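You operate a simulated robot arm through the tools that you are given. There is no shell and no other tool. Be economical: measure what you need, move in short steps, check, and stop when the job is done.

The job below is to be done with a simulated two-armed robot. You get a single attempt, and the scene is never put back.

## Task
Screw the cap back on the tall bottle. Then fetch the blue bottle and stand it on top of the wipe pack on the top of the island bench. Then open the dehumidifier door, put the tall jug on the top of the black mat, then shut the door. Do these in the order given. Set down upright: blue bottle, tall jug.
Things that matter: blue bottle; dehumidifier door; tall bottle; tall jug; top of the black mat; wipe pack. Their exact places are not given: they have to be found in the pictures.

Only the result counts: the job must be done as asked and must still hold three seconds after the hand-in. Knocking over, shifting, dropping, spilling or breaking anything else fails it. Lids that push on must go on centred and level and be pressed home; caps that screw on are set level and turned clockwise until they are tight.

## Robot
Two 7-joint arms with two-finger grippers on one trunk, on a base that drives. Base frame: it is fixed to the floor where the robot stands at the start and does not move with it; the origin is under the middle of the robot, x ahead of it, y to its left, z up; the surface under the hand at the start is at about z = 0.88. Readings come in m, degrees, newtons and seconds.
The left shoulder is at the start at [0.025, 0.228, 1.128], the right one opposite. With the tool pointing down near the work surface each hand reaches from about 0.22 to 0.76 m from the robot's upright axis, wherever it stands, measured 20 degrees to its own side. Places, roughly: blue bottle [1.25, 2.75, 1]; dehumidifier door [3.2, 2, 0.6]; tall jug [3.25, 2, 0.5]; top of the black mat (20x20 cm) [1.02, 2.64, 0.88]; wipe pack [1.25, 3.25, 1]. Payload 2.2 kg a hand.
The TCP of each hand is the grasp point between the finger pads, 0.019 m short of the fingertips. In the tool frame z runs along the fingers and y along their closing line. The gripper opens to 0.116 m. The gripper's body begins 0.07 m behind the TCP.
Orientation is told as [roll, pitch, yaw] about the base's x, y, z axes, in that order, counted from this pose: with the fingers straight down and closing along the base's y, the tool's x points along the base's -x, its y along +y and its z along -z.

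## Interface
- The arms move only by the tool arm_command. It takes "left_moves", "right_moves" or both (then of equal length, played together; a hand with none holds still); each is a list of rows, each an object (a shift or turn left out is 0, a gripper value left out holds the last) with "angular": the turn, a rotation vector about the tool's x, y, z in degrees, a list of three; "linear": the shift along the tool's x, y, z in m, a list of three; "grip": the gripper command, from -1 (fully open) to 1 (shut), values between in proportion. In form: [{"angular": [wx, wy, wz], "linear": [tx, ty, tz], "grip": grip}, ...]. A call has 1 to 20 rows; each row shifts and turns the commanded pose from where the row before left it, along the tool's axes as they then stand. Each row takes 0.2 s and may step no farther than 0.05 m and 8.6 degrees from the row before; otherwise, or with a gripper value out of range, the whole call is refused. Where a pose cannot be reached the arm comes as near as it can. A force on the tool above 40 N (or 10 N above the force at the start of the call, whichever is more), or a blocked arm, ends the call early, and 0.2 s more pass. The fingers move at their own pace and stop on an object; they squeeze with about 30 N. The grip force told is the motor's: it shows also when the fingers shut on nothing. Time passes only in rows, and 0.2 s behind the last, so rows that do not move let the fingers close. It gives the time, the measured TCP pose, the force on the tool (base axes), the opening and the grip force at its end, in the units of the frame above (readings bear some noise), with the torque about the TCP (base axes, N m) and any sound that the robot's microphone picked up.
- Cameras (640 x 400 px; columns grow to the right, rows downward): "scene" is now at [0.1315, 0.0429, 1.3133]; the picture's right is [0.34, -0.94, 0.01], its down [-0.42, -0.16, -0.89] and it looks along [0.84, 0.30, -0.45] (base axes); focal length 263 px, centre (320, 200). "left" rides on the left gripper at [0.069, 0.015, -0.097] in its tool frame; the picture's right is [-0.21, 0.98, 0.00], its down [-0.76, -0.17, -0.63] and it looks along [-0.62, -0.14, 0.77] (tool axes); focal length 251 px, centre (320, 200). "right" rides on the right gripper at [0.069, -0.015, -0.097] in its tool frame; the picture's right is [0.21, 0.98, 0.00], its down [-0.76, 0.17, -0.63] and it looks along [-0.62, 0.14, 0.78] (tool axes); focal length 251 px, centre (320, 200).
- camera(camera): a new picture of that camera. No time passes.
- slide_trunk(by): slides the trunk up (or, below 0, down) by that many m; the arms and the scene camera ride with it, the base frame stays. It gives what a move gives, with no picture.
- steer(legs): drives the robot by 1 to 6 legs, each [ahead, left, turn to the left] in m, m and degrees, along the robot's own axes; the way and the turn of a leg run together, so that a leg with both is an arc; at most 1.5 m and 180 degrees a leg. The arms and the cameras ride along, it lands a little off, and it stops where it bumps. It gives what a move gives.
- turn_head(pan, tilt): turns the head with the scene camera to pan (to the left, within 80 degrees either way) and tilt (down, from -29 to 69), counted from straight ahead of the robot. It gives what a move gives.
- locate(camera, pixels): for up to 12 pixels [column, row] of the newest picture of that camera ("zoom" is the newest enlarged one), the place [x, y, z] in the base frame of the surface seen there, good to about 0.002 m. No time passes.
- inspect(camera, box): a new picture of the part [left, top, right, bottom] of that camera's present view, enlarged. No time passes.
- sign_off(): hands the job in; it is judged then, once.

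Keep the steps short. Do not move on a guess: measure, check each grasp and each placing, and mend mistakes. In all there are 110 turns and 92 pictures (those below and enlarged ones count). Leave the grippers open and the arms clear of the work at the hand-in unless told otherwise, and finish with a single line.

The tools are called after "Request:" as a command line: name --argument value ..., lists and objects as JSON in quotes. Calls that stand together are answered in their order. arm_command: Moves the arms, as the interface text tells. Its arguments: {"type":"object","properties":{"left_moves":{"type":"array"},"right_moves":{"type":"array"}},"required":[]} The other tools are called the same way: slide_trunk (by) slides the trunk up or down; steer (legs) drives the base; turn_head (pan, tilt) turns the head that bears the scene camera; camera (camera) takes a picture; locate (camera, pixels) gives the place of the surface under pixels of a picture; inspect (camera, box) takes an enlarged picture of a part of a camera's view; sign_off () hands the job in.

At the start:

```text
clock: 0.0
left_eef_pos: [0.4732, 0.4651, 1.1969]
left_ee_rot: [-0.5, 0.0, 0.1]
left_ft_force: [-0.5, 0.3, 0.0]
left_ft_torque: [-0.07, -0.02, -0.01]
left_opening: 0.1158
left_finger_force: 0.0
right_eef_pos: [0.4729, 0.046, 1.1602]
right_ee_rot: [-0.5, 0.0, 0.1]
right_ft_force: [-0.2, 1.3, -1.3]
right_ft_torque: [-0.1, -0.04, -0.01]
right_opening: 0.1158
right_finger_force: 0.1
trunk travel left (down, up): [-0.275, 0.215]
robot x, y, heading: [0.0006, 0.0008, 0.2]
head pan, tilt: [19.7, 26.1]
```

scene: 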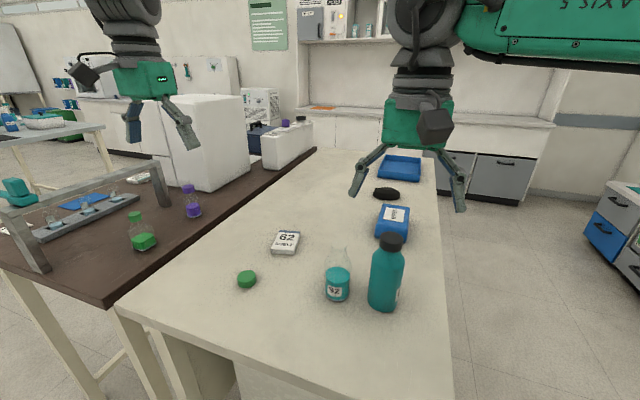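
right: 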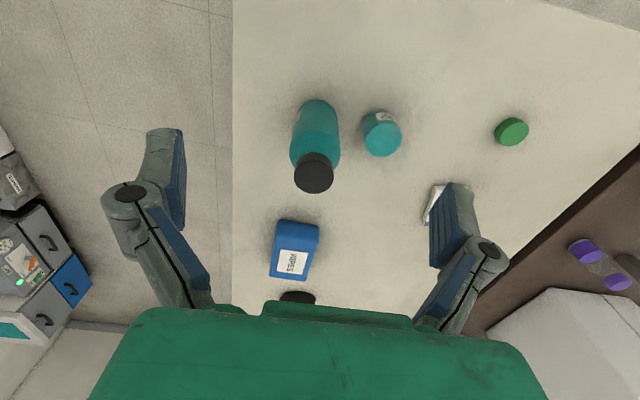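
left: 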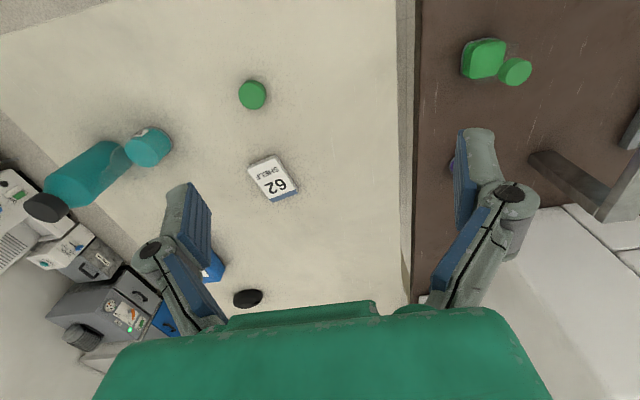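

I see a loose green cap near (247,279), a clear bottle with teal content (338,275) and a teal bottle with a black top (385,272). I enlarge this part and locate things.

Request:
inspect --camera "scene" --box '[220, 170, 460, 320]'

Request:
inspect --camera "scene" --box '[0, 100, 320, 300]'

Request:
locate --camera "scene" --pixels '[[247, 274], [247, 286], [338, 250], [338, 285], [391, 237], [384, 275], [386, 193], [393, 215], [286, 240], [136, 218], [189, 187]]'

```text
2.67 times, centred on (340, 245) of scene
```

zoom: 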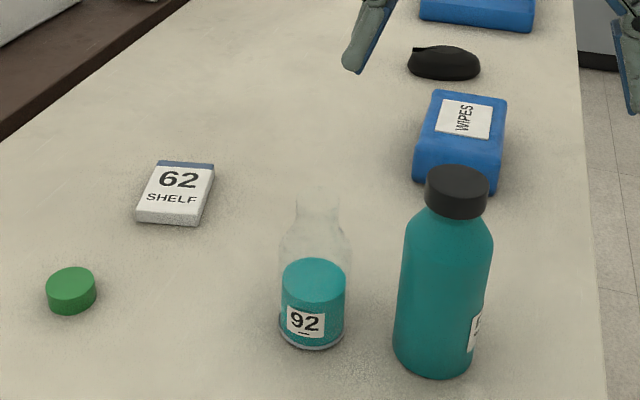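

```text
2.00 times, centred on (160, 200) of scene
```

zoom: 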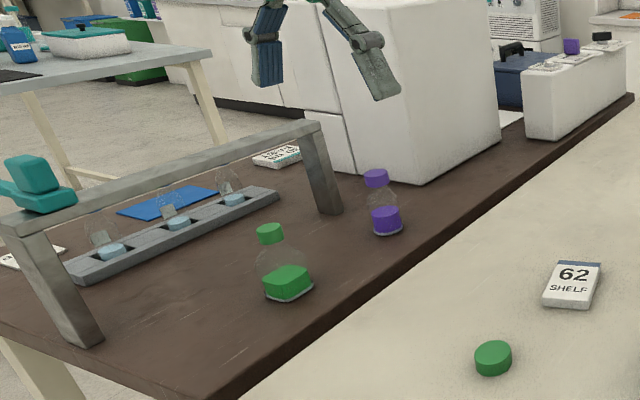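

```text
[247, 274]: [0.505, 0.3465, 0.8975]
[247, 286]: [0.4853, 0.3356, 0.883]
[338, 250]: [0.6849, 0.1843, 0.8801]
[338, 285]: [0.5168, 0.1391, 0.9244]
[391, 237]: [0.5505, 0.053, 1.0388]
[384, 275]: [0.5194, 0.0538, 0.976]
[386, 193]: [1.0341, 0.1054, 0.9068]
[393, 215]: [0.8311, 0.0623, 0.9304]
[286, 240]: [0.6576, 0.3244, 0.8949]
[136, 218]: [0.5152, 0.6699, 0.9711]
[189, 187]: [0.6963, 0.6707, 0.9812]
```

The tall bottle must be the open glass one (92) and the green cap is its cap. I measure both at higher zoom.

Request:
inspect --camera "scene" --box '[306, 236, 370, 308]'

Request:
inspect --camera "right" --box '[330, 80, 540, 210]'

```text
5.56 times, centred on (338, 272) of scene
```

zoom: 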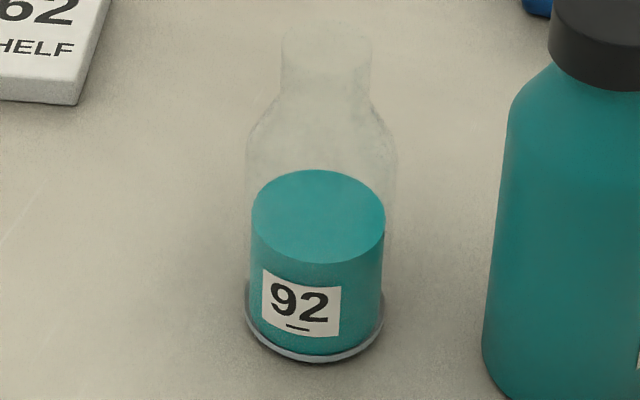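

```text
3.05 times, centred on (435, 145) of right
```

zoom: 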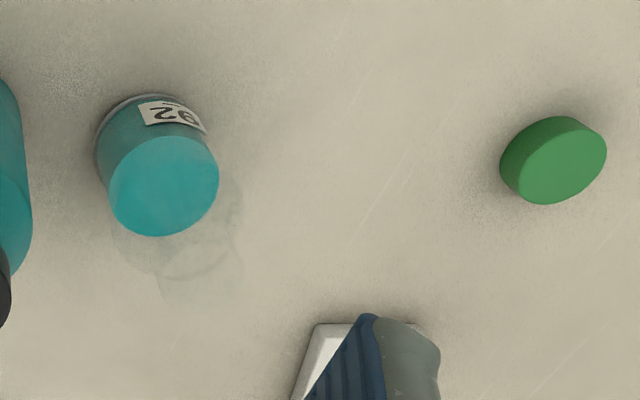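

I locate rim points of the liquid disc and cap in the zoomed right picture.

Request:
locate --camera "zoom" --pixels '[[113, 190], [215, 180], [168, 141], [157, 232], [164, 186], [521, 183], [603, 150], [572, 121], [547, 200], [561, 160]]'

```text
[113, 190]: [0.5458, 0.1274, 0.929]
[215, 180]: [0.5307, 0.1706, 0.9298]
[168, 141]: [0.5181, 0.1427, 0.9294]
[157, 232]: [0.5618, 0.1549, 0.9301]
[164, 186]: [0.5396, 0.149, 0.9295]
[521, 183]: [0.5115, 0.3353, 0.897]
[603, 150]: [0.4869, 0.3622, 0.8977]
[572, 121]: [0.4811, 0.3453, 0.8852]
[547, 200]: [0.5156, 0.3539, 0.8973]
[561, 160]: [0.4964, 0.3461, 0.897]
```

Measured: bottle axis ≈ (0.539, 0.149), mouth z ≈ 1.01; cap centre ≈ (0.498, 0.347), top z 0.897. I bring the left hand above the cap (z≈1.0) and check.

Request:
arm_command --left_moves '[{"linear": [-0.0042, -0.0197, 0.033], "grip": -1}, {"linear": [-0.0042, -0.0197, 0.033]}, {"linear": [-0.0042, -0.0197, 0.033]}, {"linear": [-0.0042, -0.0197, 0.033]}, {"linear": [-0.0042, -0.0197, 0.033]}, {"linear": [-0.0042, -0.0197, 0.033]}, {}]'

Request:
camera --camera "left"

```text
clock: 1.6
left_eef_pos: [0.4934, 0.3397, 1.0032]
left_ee_rot: [-0.2, -0.1, 0.1]
left_ft_force: [0.3, 0.3, -0.3]
left_ft_torque: [-0.02, -0.01, -0.01]
left_opening: 0.1163
left_finger_force: 0.0
right_eef_pos: [0.468, 0.0404, 1.162]
right_ee_rot: [-0.2, -0.2, 0.1]
right_ft_force: [-0.3, 0.6, 0.1]
right_ft_torque: [-0.02, 0.01, -0.02]
right_opening: 0.116
right_finger_force: 0.0
trunk travel left (down, up): [-0.275, 0.215]
robot x, y, heading: [0.0004, -0.0, 0.2]
head pan, tilt: [19.7, 26.1]
```

```text
84 pictures are left
```

left: 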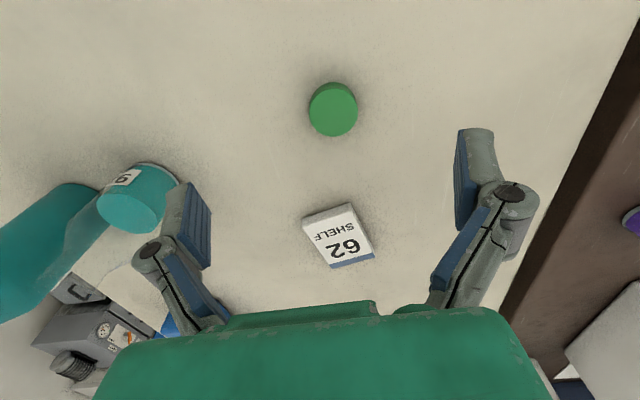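

I locate the cap's rim in this picture.

Request:
locate --camera "left" --pixels '[[312, 107], [355, 104], [333, 86], [334, 127], [333, 106], [345, 245], [330, 215], [305, 225]]'

Request:
inspect --camera "left" --box '[280, 65, 390, 145]'

```text
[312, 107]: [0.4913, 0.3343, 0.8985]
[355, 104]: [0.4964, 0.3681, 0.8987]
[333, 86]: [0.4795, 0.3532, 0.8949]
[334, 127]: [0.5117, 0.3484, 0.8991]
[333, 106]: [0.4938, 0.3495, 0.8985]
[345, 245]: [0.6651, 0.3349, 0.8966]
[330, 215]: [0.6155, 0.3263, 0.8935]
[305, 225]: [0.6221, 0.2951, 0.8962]
```

```text
5.00 times, centred on (335, 105) of left
```

zoom: 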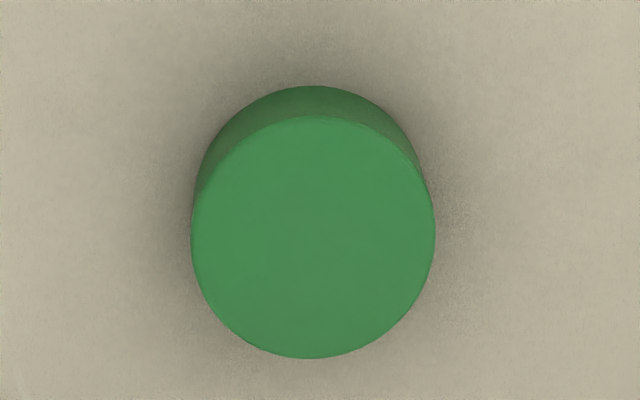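

Cap centre ≈ (0.499, 0.350). I centre over it and go down to z≈0.903, without gripping yet, to check.

Request:
arm_command --left_moves '[{"linear": [-0.002, 0.0105, 0.02]}, {"linear": [0, 0, 0.03]}, {"linear": [0, 0, 0.03]}, {"linear": [0, 0, 0.02]}, {}]'

Request:
camera --camera "left"

```text
clock: 2.8
left_eef_pos: [0.4985, 0.3485, 0.905]
left_ee_rot: [0.0, -0.1, 0.1]
left_ft_force: [0.8, 0.8, -1.1]
left_ft_torque: [0.01, 0.03, -0.01]
left_opening: 0.1162
left_finger_force: 0.1
right_eef_pos: [0.468, 0.0361, 1.1622]
right_ee_rot: [0.0, -0.2, 0.1]
right_ft_force: [0.8, 0.0, -0.1]
right_ft_torque: [0.03, -0.01, 0.0]
right_opening: 0.1161
right_finger_force: 0.0
trunk travel left (down, up): [-0.275, 0.215]
robot x, y, heading: [0.0014, 0.004, -0.0]
head pan, tilt: [19.7, 26.1]
```

```text
82 pictures are left
```

left: 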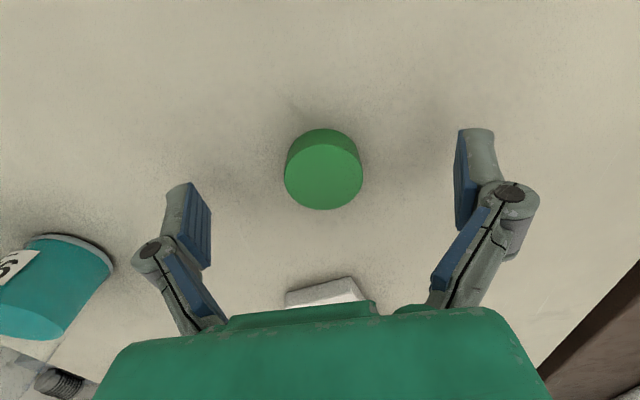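

Centred within 2 mm. I lower 3 mm and close gently.

Request:
arm_command --left_moves '[{"linear": [0.001, 0.0015, 0.003]}, {"grip": 0.2}, {"grip": 1}, {"grip": 1}, {"grip": 1}]'

Request:
arm_command --left_moves '[{"linear": [0, 0, -0.04], "grip": 1}, {"linear": [0, 0, -0.05]}, {"linear": [0, 0, -0.05]}, {"linear": [0, 0, -0.05]}, {}]'

Request:
camera --camera "left"

Request:
camera --camera "scene"

```text
clock: 4.0
left_eef_pos: [0.4963, 0.3497, 0.9019]
left_ee_rot: [-0.1, -0.1, 0.2]
left_ft_force: [0.7, -0.6, -0.5]
left_ft_torque: [-0.01, 0.0, -0.01]
left_opening: 0.039
left_finger_force: 30.2
right_eef_pos: [0.4696, 0.0353, 1.1619]
right_ee_rot: [0.0, -0.1, 0.1]
right_ft_force: [0.5, -0.1, 0.4]
right_ft_torque: [0.03, -0.04, 0.0]
right_opening: 0.116
right_finger_force: 0.1
trunk travel left (down, up): [-0.275, 0.215]
robot x, y, heading: [0.002, 0.0025, 0.1]
head pan, tilt: [19.7, 26.1]
```

```text
clock: 5.2
left_eef_pos: [0.4967, 0.3487, 1.0916]
left_ee_rot: [0.0, 0.0, 0.1]
left_ft_force: [-0.2, 0.2, -0.2]
left_ft_torque: [0.01, 0.02, -0.02]
left_opening: 0.0386
left_finger_force: 29.7
right_eef_pos: [0.4702, 0.0361, 1.1616]
right_ee_rot: [-0.1, 0.0, 0.1]
right_ft_force: [0.1, 0.3, 0.1]
right_ft_torque: [-0.04, 0.03, -0.03]
right_opening: 0.1159
right_finger_force: 0.0
trunk travel left (down, up): [-0.275, 0.215]
robot x, y, heading: [-0.0014, 0.0028, -0.1]
head pan, tilt: [19.7, 26.1]
```

```text
81 pictures are left
```

left: 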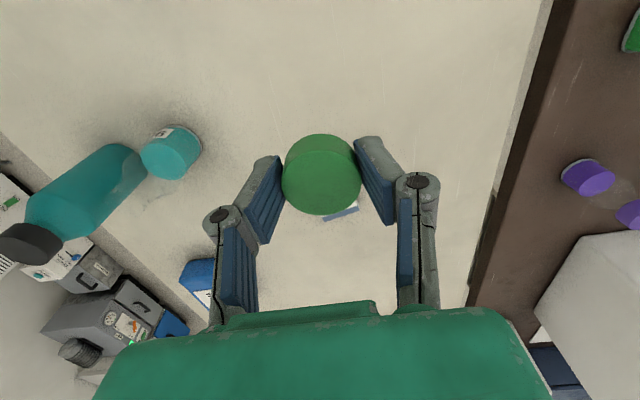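

```text
80 pictures are left
```

scene: 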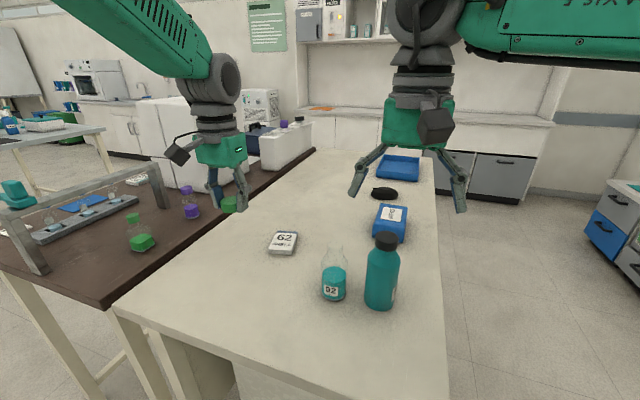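

Cap is held level and centred (322,173). Now the right hand will hold the bottle body from the robot side, tilted 40° below horizontal. I first shift it left and tilt, staying clear.

Request:
arm_command --right_moves '[{"linear": [0.01, 0.038, 0], "grip": -0.38}, {"linear": [0.01, 0.038, 0]}, {"linear": [0.01, 0.037, 0]}, {"angular": [0, -8.4, 0]}, {"angular": [0, -8.4, 0]}, {"angular": [0, -8.4, 0]}, {"angular": [0, -8.3, 0]}, {"angular": [0, -8.3, 0]}, {"angular": [0, -8.3, 0]}, {}]'

Request:
camera --camera "right"

```text
clock: 7.4
left_eef_pos: [0.4965, 0.3472, 1.092]
left_ee_rot: [0.0, 0.0, 0.0]
left_ft_force: [0.4, -0.2, 0.3]
left_ft_torque: [0.03, 0.03, 0.0]
left_opening: 0.0389
left_finger_force: 29.8
right_eef_pos: [0.4381, 0.1487, 1.1613]
right_ee_rot: [-0.2, -50.3, 0.1]
right_ft_force: [-0.7, 0.5, 0.8]
right_ft_torque: [-0.01, -0.01, -0.01]
right_opening: 0.0799
right_finger_force: 0.0
trunk travel left (down, up): [-0.275, 0.215]
robot x, y, heading: [-0.0028, 0.0033, 0.1]
head pan, tilt: [19.7, 26.1]
```

```text
79 pictures are left
```

right: 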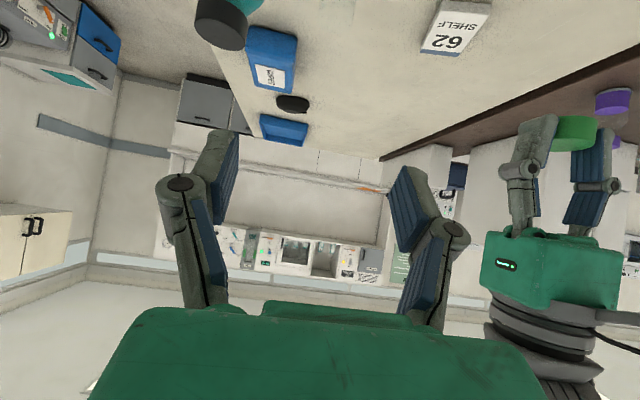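

Pose reached. I lower straight down about 0.155 m in front of the bottle and look.

Request:
arm_command --right_moves '[{"linear": [0.0297, 0, 0.025]}, {"linear": [0.0297, 0, 0.025]}, {"linear": [0.0297, 0, 0.025]}, {"linear": [0.0297, 0, 0.025]}, {}]'

Request:
camera --camera "right"

Request:
camera --camera "scene"

```text
clock: 8.6
left_eef_pos: [0.4965, 0.3489, 1.0936]
left_ee_rot: [0.0, 0.0, 0.1]
left_ft_force: [-0.3, -0.1, -0.3]
left_ft_torque: [0.02, 0.01, -0.03]
left_opening: 0.0389
left_finger_force: 30.1
right_eef_pos: [0.4401, 0.148, 1.0068]
right_ee_rot: [0.4, -50.3, -0.3]
right_ft_force: [-1.2, 0.1, 0.3]
right_ft_torque: [0.01, 0.0, -0.02]
right_opening: 0.0801
right_finger_force: 0.1
trunk travel left (down, up): [-0.275, 0.215]
robot x, y, heading: [-0.0017, 0.0023, -0.1]
head pan, tilt: [19.7, 26.1]
```

```text
78 pictures are left
```

right: 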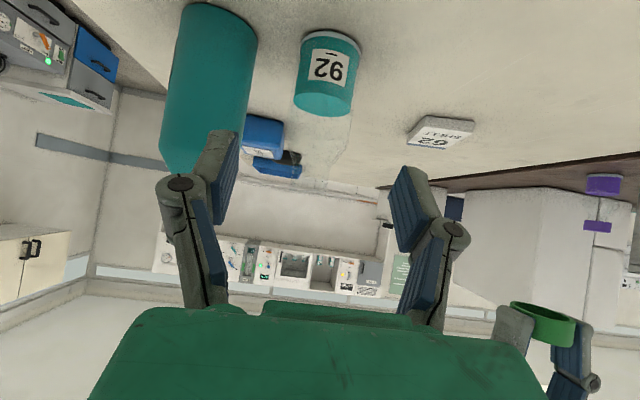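

```text
77 pictures are left
```

scene: 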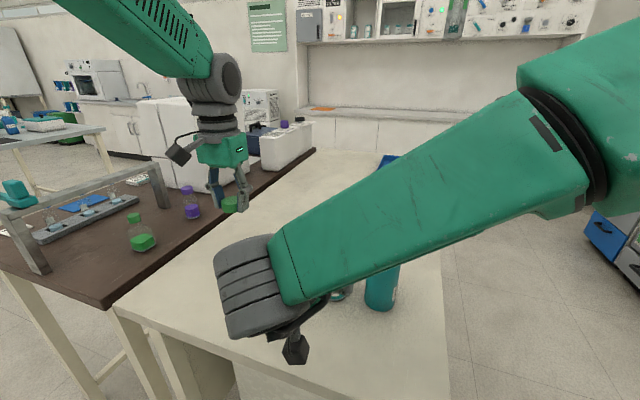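

I check the bottle's sides and the teal bottle's place in the right picture.

Request:
locate --camera "right" --pixels '[[300, 65], [357, 70], [328, 95], [325, 107], [245, 90], [215, 90]]'

```text
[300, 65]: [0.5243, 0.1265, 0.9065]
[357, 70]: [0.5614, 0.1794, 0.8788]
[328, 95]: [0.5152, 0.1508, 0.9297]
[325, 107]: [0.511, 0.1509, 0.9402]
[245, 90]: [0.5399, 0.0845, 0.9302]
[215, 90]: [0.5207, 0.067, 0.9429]
```

I advance 0.12 m along the tool axis so the fingers straddle the bottle.

Request:
arm_command --right_moves '[{"linear": [0, 0.002, 0.03]}, {"linear": [0, 0, 0.03]}, {"linear": [0, 0, 0.03]}, {"linear": [0, 0, 0.035]}, {}]'

Request:
camera --camera "right"

```text
clock: 9.8
left_eef_pos: [0.4961, 0.3488, 1.0939]
left_ee_rot: [0.0, -0.2, 0.1]
left_ft_force: [-0.2, 1.0, 0.5]
left_ft_torque: [-0.02, -0.01, 0.0]
left_opening: 0.0386
left_finger_force: 30.3
right_eef_pos: [0.5376, 0.1462, 0.9243]
right_ee_rot: [0.1, -50.2, -0.4]
right_ft_force: [0.9, -0.3, -0.4]
right_ft_torque: [0.01, 0.01, -0.01]
right_opening: 0.0798
right_finger_force: 0.2
trunk travel left (down, up): [-0.275, 0.215]
robot x, y, heading: [0.0014, -0.0006, 0.1]
head pan, tilt: [19.7, 26.1]
```

```text
76 pictures are left
```

right: 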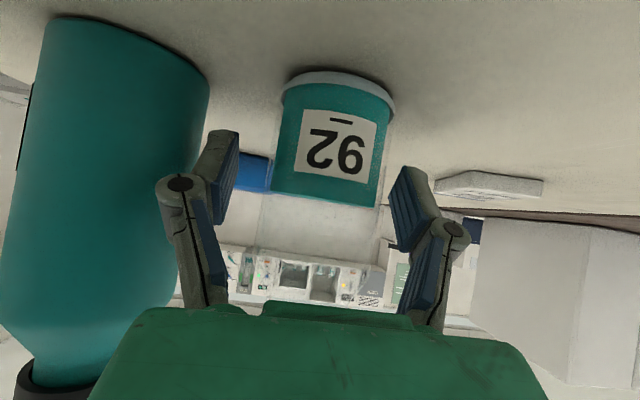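

Fingers straddle the bottle; it sits ~5 mm to the left side of the middle. I shift 5 mm and close.

Request:
arm_command --right_moves '[{"linear": [0, 0.005, 0]}, {"grip": -0.1}, {"grip": 0.05}, {"grip": 0.2}, {"grip": 1}, {"grip": 1}]'

Request:
camera --camera "right"

```text
clock: 11.2
left_eef_pos: [0.4964, 0.3488, 1.0923]
left_ee_rot: [0.1, -0.2, 0.1]
left_ft_force: [-0.2, -0.2, -0.4]
left_ft_torque: [0.0, -0.02, 0.03]
left_opening: 0.0387
left_finger_force: 30.0
right_eef_pos: [0.5368, 0.1545, 0.9263]
right_ee_rot: [0.1, -50.4, -0.2]
right_ft_force: [1.2, 0.7, 4.0]
right_ft_torque: [0.04, 0.0, -0.03]
right_opening: 0.054
right_finger_force: 30.0
trunk travel left (down, up): [-0.275, 0.215]
robot x, y, heading: [-0.0013, 0.0012, 0.2]
head pan, tilt: [19.7, 26.1]
```

```text
75 pictures are left
```

right: 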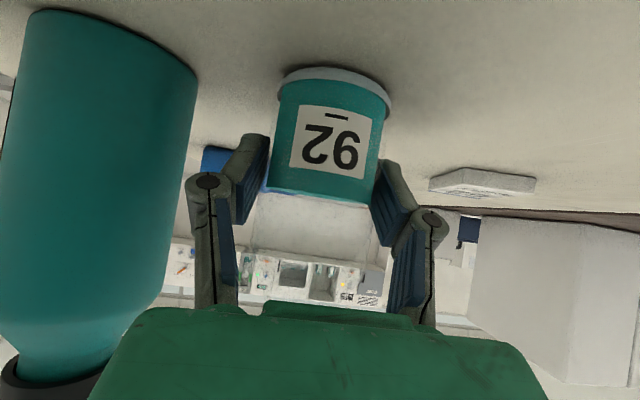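

Bottle is gripped (0.054 wide). I look with the left camera for the mouth's exact place.

Request:
inspect --camera "left" --box '[80, 80, 280, 205]'

```text
3.20 times, centred on (180, 142) of left
```

zoom: 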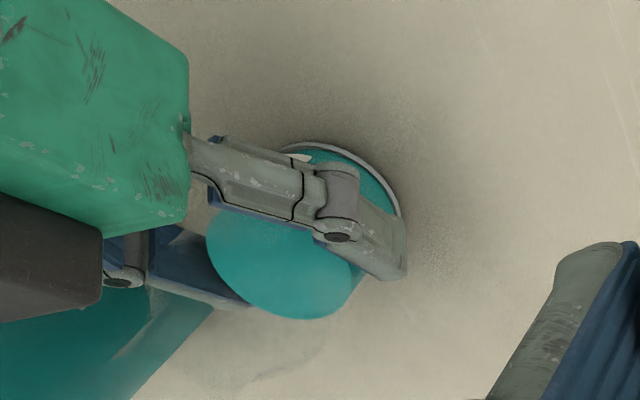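

The liquid disc is concentric with the bottle; I locate several rim points and fit.

Request:
locate --camera "zoom" --pixels '[[209, 240], [222, 275], [245, 299], [275, 314], [305, 318], [335, 310], [348, 290], [280, 260]]'

```text
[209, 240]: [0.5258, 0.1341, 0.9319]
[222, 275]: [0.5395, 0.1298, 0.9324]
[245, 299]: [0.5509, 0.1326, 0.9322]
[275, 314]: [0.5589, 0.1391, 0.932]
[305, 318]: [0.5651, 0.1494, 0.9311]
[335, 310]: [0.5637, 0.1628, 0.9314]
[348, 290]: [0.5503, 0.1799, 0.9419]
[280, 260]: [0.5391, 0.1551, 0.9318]
```

Bottle axis ≈ (0.541, 0.154). Now the held cap's centre relative to the left TCP.

Request:
locate --camera "left" --pixels '[[285, 180], [358, 182], [322, 213], [322, 180], [322, 148], [300, 207], [345, 207], [338, 278], [166, 150]]'

Request:
inspect --camera "left" --box '[270, 120, 380, 230]'

```text
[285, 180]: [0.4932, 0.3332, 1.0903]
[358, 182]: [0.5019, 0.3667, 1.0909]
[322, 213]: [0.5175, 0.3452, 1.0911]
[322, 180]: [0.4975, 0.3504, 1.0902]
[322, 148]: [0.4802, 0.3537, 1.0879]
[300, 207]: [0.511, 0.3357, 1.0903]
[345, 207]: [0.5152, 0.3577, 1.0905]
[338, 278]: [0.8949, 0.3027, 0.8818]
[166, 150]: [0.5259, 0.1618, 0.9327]
```

```text
3.64 times, centred on (325, 175) of left
```

zoom: 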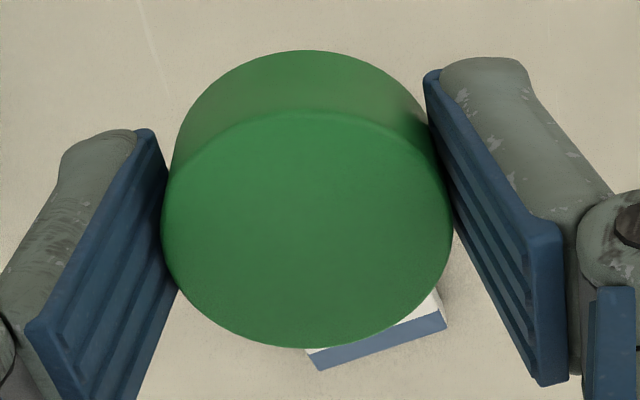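

Cap is centred on the TCP (within ~1 mm). I turn the left hand −60° yaw (so its camera keeps clear of the right hand) and carry the cap over the bottle at present height.

Request:
arm_command --left_moves '[{"angular": [0, 0, 7.5]}, {"angular": [0, 0, 7.5]}, {"angular": [0, 0, 7.5]}, {"angular": [0, 0, 7.5]}, {"angular": [0, 0, 7.5]}, {"angular": [0, 0, 7.5]}, {"angular": [0, 0, 7.5]}, {"angular": [0, 0, 7.5]}, {"linear": [-0.0381, -0.0124, 0]}, {"linear": [-0.0381, -0.0124, 0]}, {"linear": [-0.0381, -0.0124, 0]}, {"linear": [-0.0381, -0.0124, 0]}, {"linear": [-0.038, -0.0125, 0]}, {}]'

Request:
camera --camera "left"

Request:
camera --camera "right"

```text
clock: 14.2
left_eef_pos: [0.5383, 0.1515, 1.0938]
left_ee_rot: [0.1, -0.1, -59.8]
left_ft_force: [0.0, 0.5, -0.2]
left_ft_torque: [0.0, -0.04, -0.01]
left_opening: 0.0389
left_finger_force: 30.3
right_eef_pos: [0.5381, 0.1523, 0.9264]
right_ee_rot: [0.2, -50.3, -0.4]
right_ft_force: [-0.3, 0.8, -0.6]
right_ft_torque: [0.02, -0.01, 0.03]
right_opening: 0.0541
right_finger_force: 29.7
trunk travel left (down, up): [-0.275, 0.215]
robot x, y, heading: [-0.0019, -0.0001, 0.1]
head pan, tilt: [19.7, 26.1]
```

```text
72 pictures are left
```

left: 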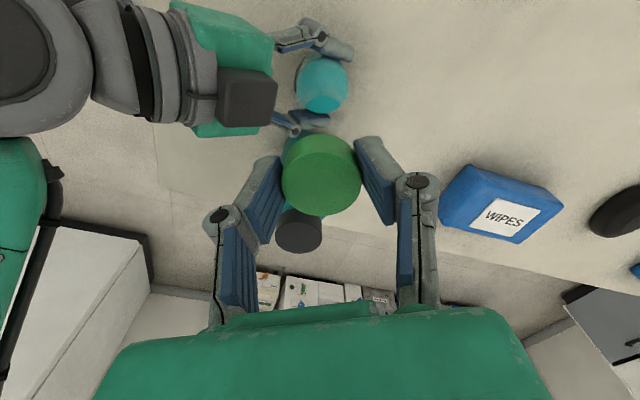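

```text
71 pictures are left
```

right: 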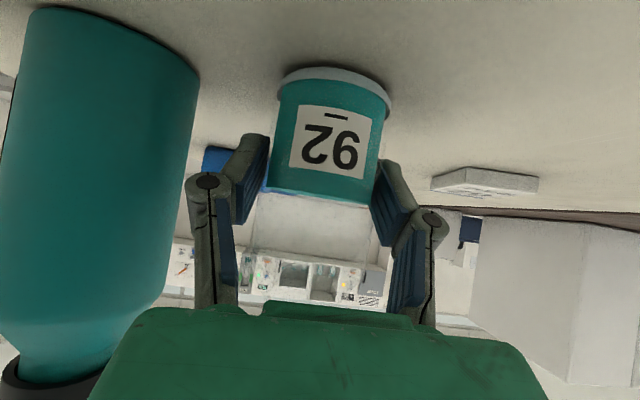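

The bottle's liquid disc appears right under the TCP axis (expected (320,89)). I zoom to refine.

Request:
inspect --camera "left" --box '[272, 40, 372, 130]'

```text
4.44 times, centred on (322, 85) of left
```

zoom: 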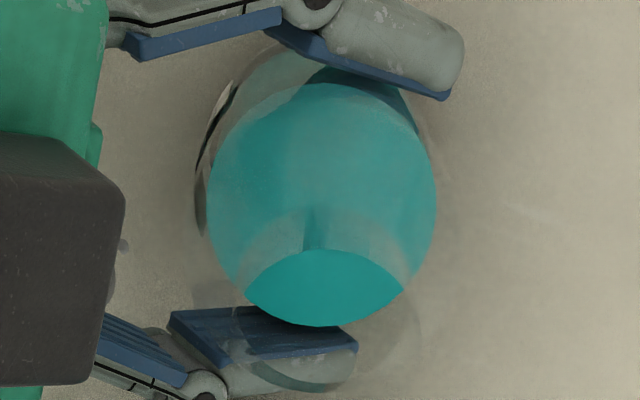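

Offset ~2 mm each; I correct it and lower 0.045, then look before contact.

Request:
arm_command --left_moves '[{"linear": [0.002, 0.0022, 0]}, {"linear": [0, 0, 0.02]}, {"linear": [0, 0, 0.02]}, {}]'

Request:
inspect --camera "left" --box '[260, 30, 390, 230]'

Request:
camera --camera "scene"

```text
clock: 15.2
left_eef_pos: [0.5391, 0.1551, 1.0502]
left_ee_rot: [0.1, -0.1, -59.8]
left_ft_force: [-0.5, -0.6, -0.2]
left_ft_torque: [-0.02, -0.03, 0.02]
left_opening: 0.0388
left_finger_force: 29.9
right_eef_pos: [0.5377, 0.1541, 0.9263]
right_ee_rot: [0.1, -50.2, -0.3]
right_ft_force: [0.5, 0.7, 0.2]
right_ft_torque: [-0.02, 0.0, 0.0]
right_opening: 0.0538
right_finger_force: 29.9
trunk travel left (down, up): [-0.275, 0.215]
robot x, y, heading: [-0.0002, 0.0043, -0.1]
head pan, tilt: [19.7, 26.1]
```

```text
2.00 times, centred on (325, 130) of left
```

zoom: 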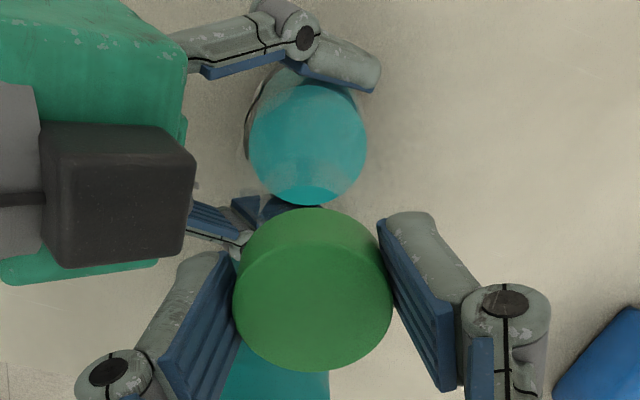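

```text
68 pictures are left
```

scene: 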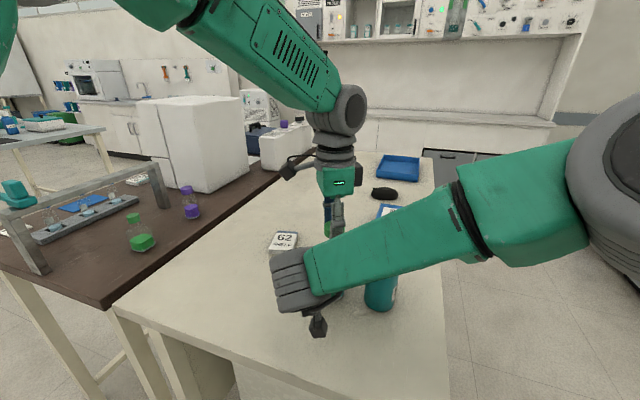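

Residual ~1 mm; I correct it and lower in small steps toward the mouth, reading force.

Request:
arm_command --left_moves '[{"linear": [0.0012, -0.001, 0.004]}, {"linear": [0, 0, 0.004]}, {"linear": [0, 0, 0.004]}, {"linear": [0, 0, 0.003]}, {}]'

```text
clock: 16.4
left_eef_pos: [0.5376, 0.1558, 1.0369]
left_ee_rot: [0.0, 0.1, -59.9]
left_ft_force: [-0.5, 0.2, -0.3]
left_ft_torque: [-0.01, 0.01, 0.03]
left_opening: 0.0388
left_finger_force: 30.1
right_eef_pos: [0.5371, 0.1535, 0.9271]
right_ee_rot: [0.2, -50.2, -0.2]
right_ft_force: [-0.1, -0.3, -0.3]
right_ft_torque: [0.01, -0.01, -0.04]
right_opening: 0.0541
right_finger_force: 29.9
trunk travel left (down, up): [-0.275, 0.215]
robot x, y, heading: [-0.001, 0.0034, 0.1]
head pan, tilt: [19.7, 26.1]
```

No contact yet. I go on in 2 mm steps.

Request:
arm_command --left_moves '[{"linear": [0, 0, 0.002]}, {"linear": [0, 0, 0.002]}, {}]'

Request:
arm_command --left_moves '[{"linear": [0, 0, 0.002]}, {"linear": [0, 0, 0.002]}, {}]'

Request:
inspect --camera "left" --box '[260, 30, 390, 230]'

```text
clock: 17.2
left_eef_pos: [0.5373, 0.1564, 1.034]
left_ee_rot: [0.1, -0.1, -59.9]
left_ft_force: [1.0, -0.6, 0.1]
left_ft_torque: [0.01, 0.02, -0.01]
left_opening: 0.039
left_finger_force: 30.0
right_eef_pos: [0.5391, 0.1537, 0.9259]
right_ee_rot: [0.2, -50.2, -0.2]
right_ft_force: [-0.9, -0.3, -0.3]
right_ft_torque: [0.03, -0.05, 0.02]
right_opening: 0.0539
right_finger_force: 30.7
trunk travel left (down, up): [-0.275, 0.215]
robot x, y, heading: [0.0031, -0.0005, -0.2]
head pan, tilt: [19.7, 26.1]
```

```text
clock: 18.0
left_eef_pos: [0.538, 0.1559, 1.0297]
left_ee_rot: [0.3, -0.1, -60.0]
left_ft_force: [8.0, -0.4, 4.3]
left_ft_torque: [0.0, 0.0, 0.04]
left_opening: 0.0389
left_finger_force: 30.2
right_eef_pos: [0.5368, 0.1545, 0.9263]
right_ee_rot: [0.2, -50.3, -0.3]
right_ft_force: [-6.9, -0.4, -1.2]
right_ft_torque: [-0.06, -0.87, -0.05]
right_opening: 0.054
right_finger_force: 29.6
trunk travel left (down, up): [-0.275, 0.215]
robot x, y, heading: [0.0009, 0.0, 0.1]
head pan, tilt: [19.7, 26.1]
```

```text
2.00 times, centred on (325, 130) of left
```

zoom: 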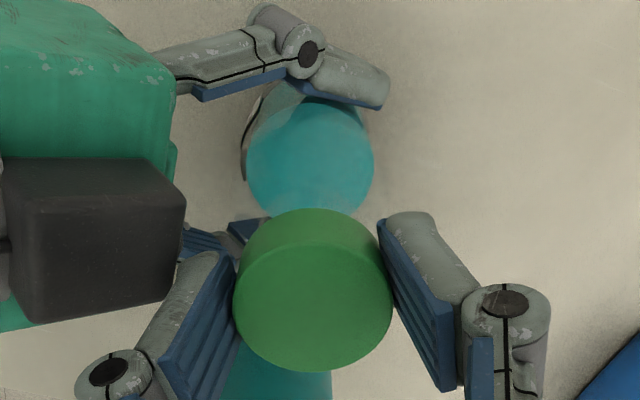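

Contact at TCP z≈1.030 with a +x side force: the neck presses the cap forward. I shift 1.5 mm in +x, and read again.

Request:
arm_command --left_moves '[{"linear": [-0.0008, 0.0013, 0]}, {}]'

```text
clock: 18.6
left_eef_pos: [0.5392, 0.1569, 1.0273]
left_ee_rot: [-0.1, 0.0, -59.9]
left_ft_force: [3.4, -0.3, 0.5]
left_ft_torque: [-0.02, -0.01, 0.03]
left_opening: 0.0387
left_finger_force: 29.6
right_eef_pos: [0.5382, 0.1531, 0.9275]
right_ee_rot: [0.2, -50.2, -0.4]
right_ft_force: [-3.8, 1.1, 0.0]
right_ft_torque: [-0.02, -0.3, -0.04]
right_opening: 0.0539
right_finger_force: 29.9
trunk travel left (down, up): [-0.275, 0.215]
robot x, y, heading: [0.0005, 0.0003, -0.2]
head pan, tilt: [19.7, 26.1]
```

Less side force and it went down. I shift another 0.8 mm and lower 2 mm.

Request:
arm_command --left_moves '[{"linear": [-0.0004, 0.0007, 0]}, {"linear": [0, 0, 0.0015]}, {}]'

Request:
arm_command --left_moves '[{"linear": [0, 0, 0.0015]}, {"linear": [0, 0, 0.0015]}, {}]'

```text
clock: 19.4
left_eef_pos: [0.5389, 0.1569, 1.0268]
left_ee_rot: [-0.1, 0.0, -59.9]
left_ft_force: [0.4, -0.5, -0.4]
left_ft_torque: [-0.03, 0.0, 0.02]
left_opening: 0.0389
left_finger_force: 29.6
right_eef_pos: [0.537, 0.1525, 0.9268]
right_ee_rot: [0.2, -50.1, -0.3]
right_ft_force: [-0.8, -0.1, -1.2]
right_ft_torque: [-0.03, -0.03, 0.02]
right_opening: 0.0543
right_finger_force: 30.2
trunk travel left (down, up): [-0.275, 0.215]
robot x, y, heading: [-0.0019, 0.0028, -0.2]
head pan, tilt: [19.7, 26.1]
```

```text
clock: 20.2
left_eef_pos: [0.5395, 0.1561, 1.0243]
left_ee_rot: [0.1, -0.1, -59.9]
left_ft_force: [-3.0, -2.2, 0.8]
left_ft_torque: [-0.07, 0.07, -0.01]
left_opening: 0.0388
left_finger_force: 30.1
right_eef_pos: [0.5383, 0.1529, 0.927]
right_ee_rot: [0.1, -50.1, -0.4]
right_ft_force: [2.5, 2.3, -1.2]
right_ft_torque: [-0.17, 0.21, -0.01]
right_opening: 0.0541
right_finger_force: 29.8
trunk travel left (down, up): [-0.275, 0.215]
robot x, y, heading: [-0.0039, 0.0024, 0.1]
head pan, tilt: [19.7, 26.1]
```

The cap's over the neck (1.0243). Slight side force the other way; I back off 0.5 mm and continue down.

Request:
arm_command --left_moves '[{"linear": [-0.0001, -0.0005, 0.0015]}, {"linear": [0, 0, 0.0015]}, {}]'

Request:
arm_command --left_moves '[{"linear": [0, 0, 0.0015]}, {}]'

```text
clock: 21.0
left_eef_pos: [0.5398, 0.1564, 1.021]
left_ee_rot: [-0.1, -0.1, -60.0]
left_ft_force: [-2.8, -3.6, 1.7]
left_ft_torque: [-0.1, 0.09, 0.0]
left_opening: 0.0386
left_finger_force: 29.9
right_eef_pos: [0.5383, 0.1533, 0.9259]
right_ee_rot: [0.3, -50.2, -0.4]
right_ft_force: [1.6, 3.2, -3.1]
right_ft_torque: [-0.25, 0.13, -0.02]
right_opening: 0.0539
right_finger_force: 29.6
trunk travel left (down, up): [-0.275, 0.215]
robot x, y, heading: [0.0007, -0.0005, 0.1]
head pan, tilt: [19.7, 26.1]
```

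```text
clock: 21.6
left_eef_pos: [0.5398, 0.156, 1.0191]
left_ee_rot: [0.1, -0.1, -59.9]
left_ft_force: [-1.8, -3.5, 3.4]
left_ft_torque: [-0.06, 0.17, 0.05]
left_opening: 0.0388
left_finger_force: 30.1
right_eef_pos: [0.5368, 0.1531, 0.9266]
right_ee_rot: [0.2, -50.2, -0.4]
right_ft_force: [1.2, 4.5, -3.0]
right_ft_torque: [-0.27, 0.03, 0.0]
right_opening: 0.0538
right_finger_force: 30.5
trunk travel left (down, up): [-0.275, 0.215]
robot x, y, heading: [0.0025, 0.0011, -0.1]
head pan, tilt: [19.7, 26.1]
```

Vertical force begins (3.4 N). I shift −y 0.5 mm and begin the clockwise turn with a slight lowering, 64°.

Request:
arm_command --left_moves '[{"linear": [-0.0004, -0.0003, 0]}, {"angular": [0, 0, 8], "linear": [0, 0, 0.0002]}, {"angular": [0, 0, 8], "linear": [0, 0, 0.0002]}, {"angular": [0, 0, 8], "linear": [0, 0, 0.0002]}, {"angular": [0, 0, 8], "linear": [0, 0, 0.0002]}, {"angular": [0, 0, 8], "linear": [0, 0, 0.0002]}, {"angular": [0, 0, 8], "linear": [0, 0, 0.0002]}, {"angular": [0, 0, 8], "linear": [0, 0, 0.0002]}, {"angular": [0, 0, 8], "linear": [0, 0, 0.0002]}, {}]'

Request:
inspect --camera "left" --box '[220, 40, 420, 240]'

```text
clock: 23.8
left_eef_pos: [0.5396, 0.1567, 1.0176]
left_ee_rot: [0.1, 0.0, -124.0]
left_ft_force: [7.3, -2.6, 2.2]
left_ft_torque: [-0.09, -0.36, 0.03]
left_opening: 0.0388
left_finger_force: 30.3
right_eef_pos: [0.5379, 0.1542, 0.9265]
right_ee_rot: [0.1, -50.3, -0.3]
right_ft_force: [-9.1, 1.6, -0.3]
right_ft_torque: [-0.08, -0.24, 0.0]
right_opening: 0.0533
right_finger_force: 30.2
trunk travel left (down, up): [-0.275, 0.215]
robot x, y, heading: [-0.0002, 0.0028, 0.1]
head pan, tilt: [19.7, 26.1]
```

```text
2.00 times, centred on (320, 140) of left
```

zoom: 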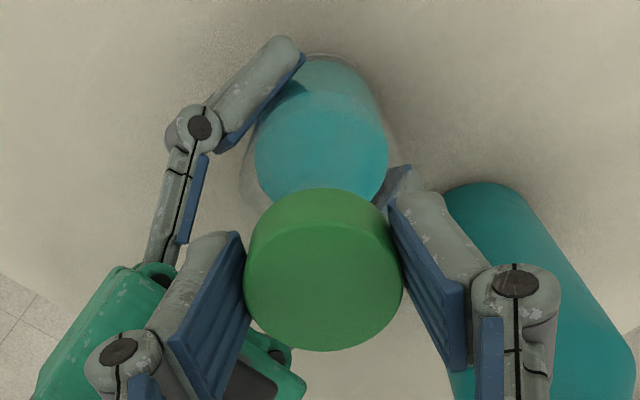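

The cap turns; a +x side force of 7 N shows slight eccentricity. I shift 1 mm in +x and turn on 48°.

Request:
arm_command --left_moves '[{"linear": [0.0006, 0.0008, 0]}, {"angular": [0, 0, 8], "linear": [0, 0, 0.0002]}, {"angular": [0, 0, 8], "linear": [0, 0, 0.0002]}, {"angular": [0, 0, 8], "linear": [0, 0, 0.0002]}, {"angular": [0, 0, 8], "linear": [0, 0, 0.0002]}, {"angular": [0, 0, 8], "linear": [0, 0, 0.0002]}, {"angular": [0, 0, 8], "linear": [0, 0, 0.0002]}, {}]'

```text
clock: 25.6
left_eef_pos: [0.5411, 0.1542, 1.0169]
left_ee_rot: [0.1, 0.1, -172.1]
left_ft_force: [2.9, -8.3, 8.8]
left_ft_torque: [-0.34, 0.0, 0.04]
left_opening: 0.0389
left_finger_force: 30.4
right_eef_pos: [0.5371, 0.1538, 0.9259]
right_ee_rot: [0.2, -50.2, -0.3]
right_ft_force: [-1.3, 9.1, -4.0]
right_ft_torque: [-0.39, -0.24, 0.0]
right_opening: 0.0531
right_finger_force: 30.1
trunk travel left (down, up): [-0.275, 0.215]
robot x, y, heading: [0.0003, 0.0019, 0.2]
head pan, tilt: [19.7, 26.1]
```

I release slightly, turn back 112°, and re-grip (this also recentres the hold).

Request:
arm_command --left_moves '[{"grip": 0.1}, {"grip": 0.0}, {"angular": [0, 0, -8]}, {"angular": [0, 0, -8]}, {"angular": [0, 0, -8]}, {"angular": [0, 0, -8]}, {"angular": [0, 0, -8]}, {"angular": [0, 0, -8]}, {"angular": [0, 0, -8]}, {"angular": [0, 0, -8]}, {"angular": [0, 0, -8]}, {"angular": [0, 0, -8]}, {"angular": [0, 0, -8]}, {"angular": [0, 0, -8]}, {"angular": [0, 0, -8]}, {"angular": [0, 0, -8]}, {}]'

Request:
inspect --camera "left" --box '[220, 40, 420, 240]'

```text
clock: 27.8
left_eef_pos: [0.5386, 0.1617, 1.0199]
left_ee_rot: [0.3, 0.9, -111.7]
left_ft_force: [1.4, 5.3, -0.2]
left_ft_torque: [0.03, 0.01, -0.22]
left_opening: 0.0586
left_finger_force: 0.0
right_eef_pos: [0.5347, 0.1488, 0.928]
right_ee_rot: [-0.1, -50.4, -0.7]
right_ft_force: [-0.6, -5.2, 0.0]
right_ft_torque: [0.47, -0.12, 0.17]
right_opening: 0.0532
right_finger_force: 30.4
trunk travel left (down, up): [-0.275, 0.215]
robot x, y, heading: [-0.0039, 0.0013, 0.1]
head pan, tilt: [19.7, 26.1]
stopped in row 10 (left hand): the force on the tool passed its limit at 44 N (the readings are from after the stop); the commanded pose is now the measured one
```

```text
2.00 times, centred on (320, 140) of left
```

zoom: 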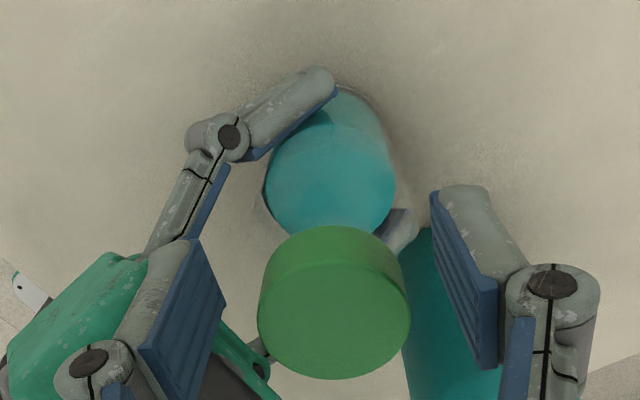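

The open left fingers touched the right palm at this yaw. I raise the left hand straight up, then look at cap and bottle.

Request:
arm_command --left_moves '[{"linear": [0, 0, -0.02]}, {"linear": [0, 0, -0.03]}, {}]'

Request:
camera --camera "left"

Request:
camera --camera "right"

```text
clock: 28.6
left_eef_pos: [0.5403, 0.1608, 1.0689]
left_ee_rot: [0.3, 0.7, -111.7]
left_ft_force: [0.2, -0.2, 0.4]
left_ft_torque: [0.0, 0.04, 0.01]
left_opening: 0.0583
left_finger_force: 0.1
right_eef_pos: [0.536, 0.149, 0.927]
right_ee_rot: [0.1, -50.4, -0.8]
right_ft_force: [0.3, -0.6, -1.7]
right_ft_torque: [-0.01, -0.02, 0.04]
right_opening: 0.053
right_finger_force: 30.1
trunk travel left (down, up): [-0.275, 0.215]
robot x, y, heading: [-0.0005, 0.003, 0.0]
head pan, tilt: [19.7, 26.1]
```

```text
64 pictures are left
```

left: 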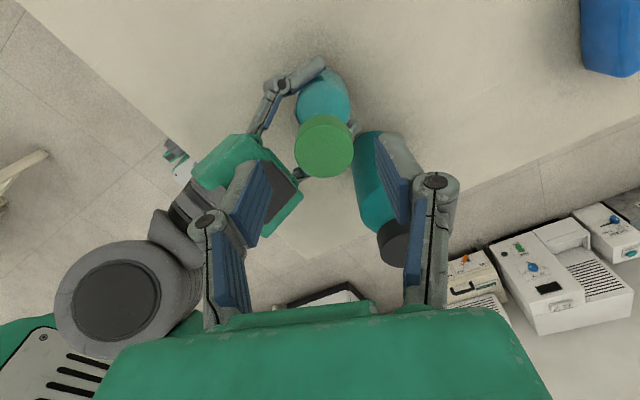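

```text
63 pictures are left
```

right: 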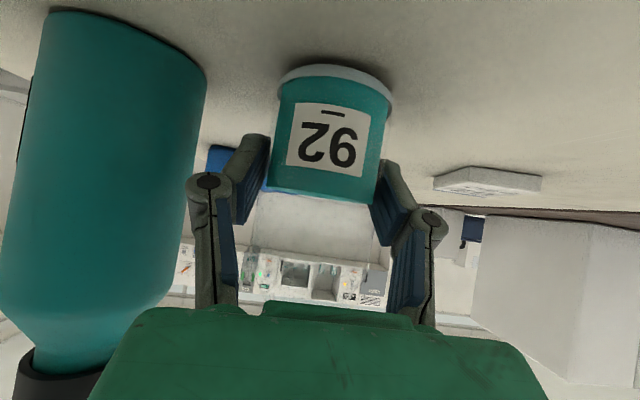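

The bottle still held, cap sits on it. I measure cap-top points for centre and level.

Request:
inspect --camera "left" --box '[270, 100, 370, 190]'

Request:
locate --camera "left" --pixels '[[297, 150], [351, 148], [323, 174], [323, 130], [323, 150], [305, 168], [342, 168]]'

```text
4.44 times, centred on (320, 145) of left
```

zoom: 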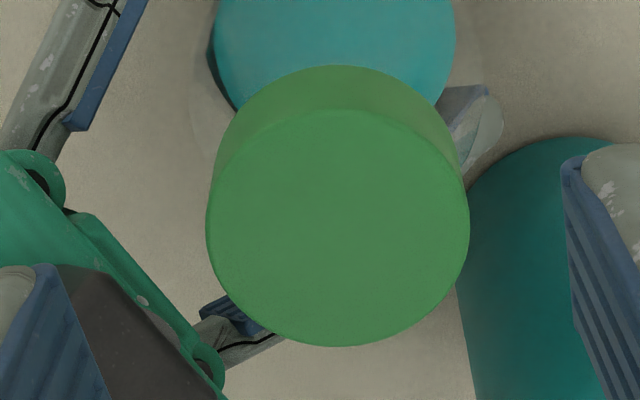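

```text
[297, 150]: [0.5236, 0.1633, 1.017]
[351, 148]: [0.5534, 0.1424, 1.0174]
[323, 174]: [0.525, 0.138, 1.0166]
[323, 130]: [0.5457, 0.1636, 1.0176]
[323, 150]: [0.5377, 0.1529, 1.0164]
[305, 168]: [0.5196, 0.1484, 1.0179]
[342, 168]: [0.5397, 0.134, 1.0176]
```

Cap top is level at z 1.017, centre ≈ (0.5375, 0.152). I recentre the left hand, fix its tiny tilt, and turn it back to yaw −30° while raised.

Request:
arm_command --left_moves '[{"angular": [-0.76, 0, 0], "linear": [-0.0086, 0.0018, 0]}, {"angular": [0, 0, -8.2]}, {"angular": [0, 0, -8.2]}, {"angular": [0, 0, -8.2]}, {"angular": [0, 0, -8.2]}, {"angular": [0, 0, -8.2]}, {"angular": [0, 0, -8.2]}, {"angular": [0, 0, -8.2]}, {"angular": [0, 0, -8.2]}, {"angular": [0, 0, -8.2]}, {"angular": [0, 0, -8.2]}, {}]'

Request:
inspect --camera "left" --box '[220, 50, 420, 240]'

```text
clock: 31.1
left_eef_pos: [0.5371, 0.1517, 1.0691]
left_ee_rot: [0.8, -0.9, -29.7]
left_ft_force: [0.0, 0.2, -0.7]
left_ft_torque: [-0.01, 0.01, 0.0]
left_opening: 0.0581
left_finger_force: 0.0
right_eef_pos: [0.5351, 0.1494, 0.9281]
right_ee_rot: [0.2, -50.3, -0.7]
right_ft_force: [0.6, 0.7, -1.7]
right_ft_torque: [-0.06, 0.01, 0.04]
right_opening: 0.0535
right_finger_force: 30.1
trunk travel left (down, up): [-0.275, 0.215]
robot x, y, heading: [0.0015, 0.0013, -0.1]
head pan, tilt: [19.7, 26.1]
```

```text
2.11 times, centred on (320, 145) of left
```

zoom: 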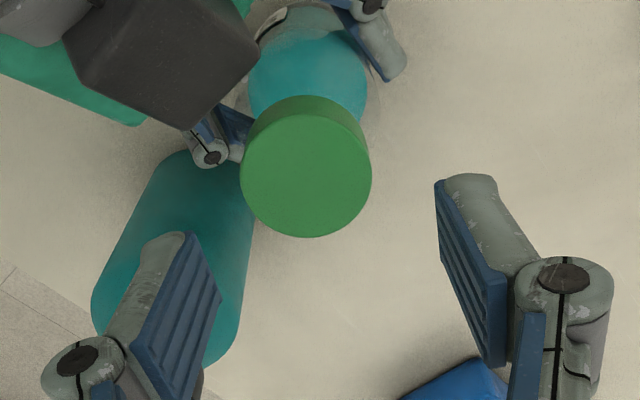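

The tool has ~1° tilt; I correct that and look again to recentre.

Request:
arm_command --left_moves '[{"angular": [0.8, 0.9, 0]}, {}]'

Request:
inspect --camera "left" --box '[260, 90, 380, 190]'

```text
clock: 31.8
left_eef_pos: [0.5374, 0.1526, 1.0688]
left_ee_rot: [0.1, 0.0, -29.8]
left_ft_force: [-0.5, -0.3, -0.7]
left_ft_torque: [-0.01, -0.01, -0.01]
left_opening: 0.058
left_finger_force: 0.1
right_eef_pos: [0.5353, 0.1494, 0.9273]
right_ee_rot: [0.1, -50.3, -0.7]
right_ft_force: [-0.7, -0.3, -1.9]
right_ft_torque: [0.01, -0.01, 0.0]
right_opening: 0.053
right_finger_force: 30.2
trunk travel left (down, up): [-0.275, 0.215]
robot x, y, heading: [0.0001, 0.0048, -0.2]
head pan, tilt: [19.7, 26.1]
```

```text
4.00 times, centred on (320, 140) of left
```

zoom: 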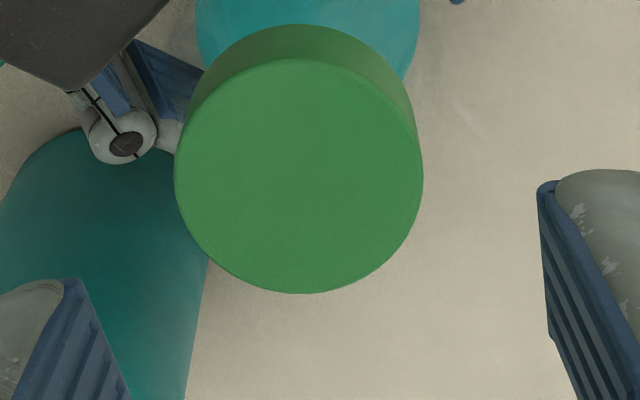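

I double-check by locating the cap's rim from this view.

Request:
locate --camera "zoom" --pixels '[[178, 176], [420, 176], [299, 62], [299, 290], [299, 176], [215, 90], [383, 90], [215, 262], [383, 262]]'

```text
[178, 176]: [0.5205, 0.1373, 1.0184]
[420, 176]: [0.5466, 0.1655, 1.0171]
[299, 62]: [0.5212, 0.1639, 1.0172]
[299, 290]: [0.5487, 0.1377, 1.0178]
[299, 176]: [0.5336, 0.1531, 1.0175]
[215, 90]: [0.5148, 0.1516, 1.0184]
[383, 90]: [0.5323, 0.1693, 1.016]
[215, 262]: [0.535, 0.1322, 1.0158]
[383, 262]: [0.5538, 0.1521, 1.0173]
```

Centre ≈ (0.534, 0.151). I correct (−4, −1 mm), lower 0.048 and grip the cap again.

Request:
arm_command --left_moves '[{"linear": [0.0028, -0.0028, 0]}, {"linear": [0, 0, 0.02]}, {"linear": [0, 0, 0.02]}, {"linear": [0, 0, 0.008]}, {"grip": 0.2}, {"grip": 0.3}, {"grip": 1}, {"grip": 1}]'

Request:
inspect --camera "left" --box '[260, 120, 380, 220]'

```text
clock: 33.5
left_eef_pos: [0.5326, 0.151, 1.0213]
left_ee_rot: [0.0, 0.0, -29.8]
left_ft_force: [-4.4, -9.2, 0.5]
left_ft_torque: [-0.31, 0.1, 0.01]
left_opening: 0.0402
left_finger_force: 29.7
right_eef_pos: [0.5347, 0.15, 0.9291]
right_ee_rot: [0.2, -50.2, -0.7]
right_ft_force: [4.9, 8.4, -2.5]
right_ft_torque: [-0.47, 0.33, 0.0]
right_opening: 0.0531
right_finger_force: 30.0
trunk travel left (down, up): [-0.275, 0.215]
robot x, y, heading: [-0.0034, -0.0022, 0.1]
head pan, tilt: [19.7, 26.1]
```

```text
4.00 times, centred on (320, 170) of left
```

zoom: 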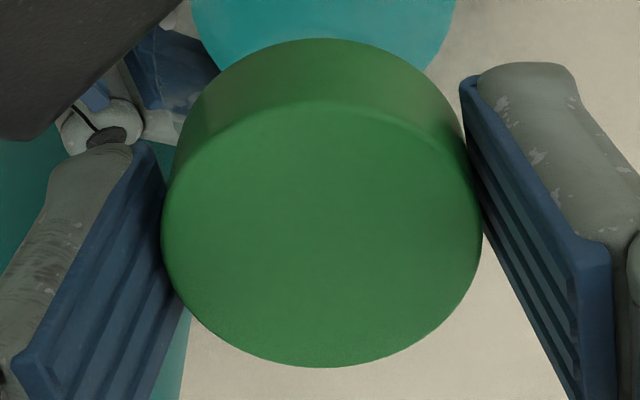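

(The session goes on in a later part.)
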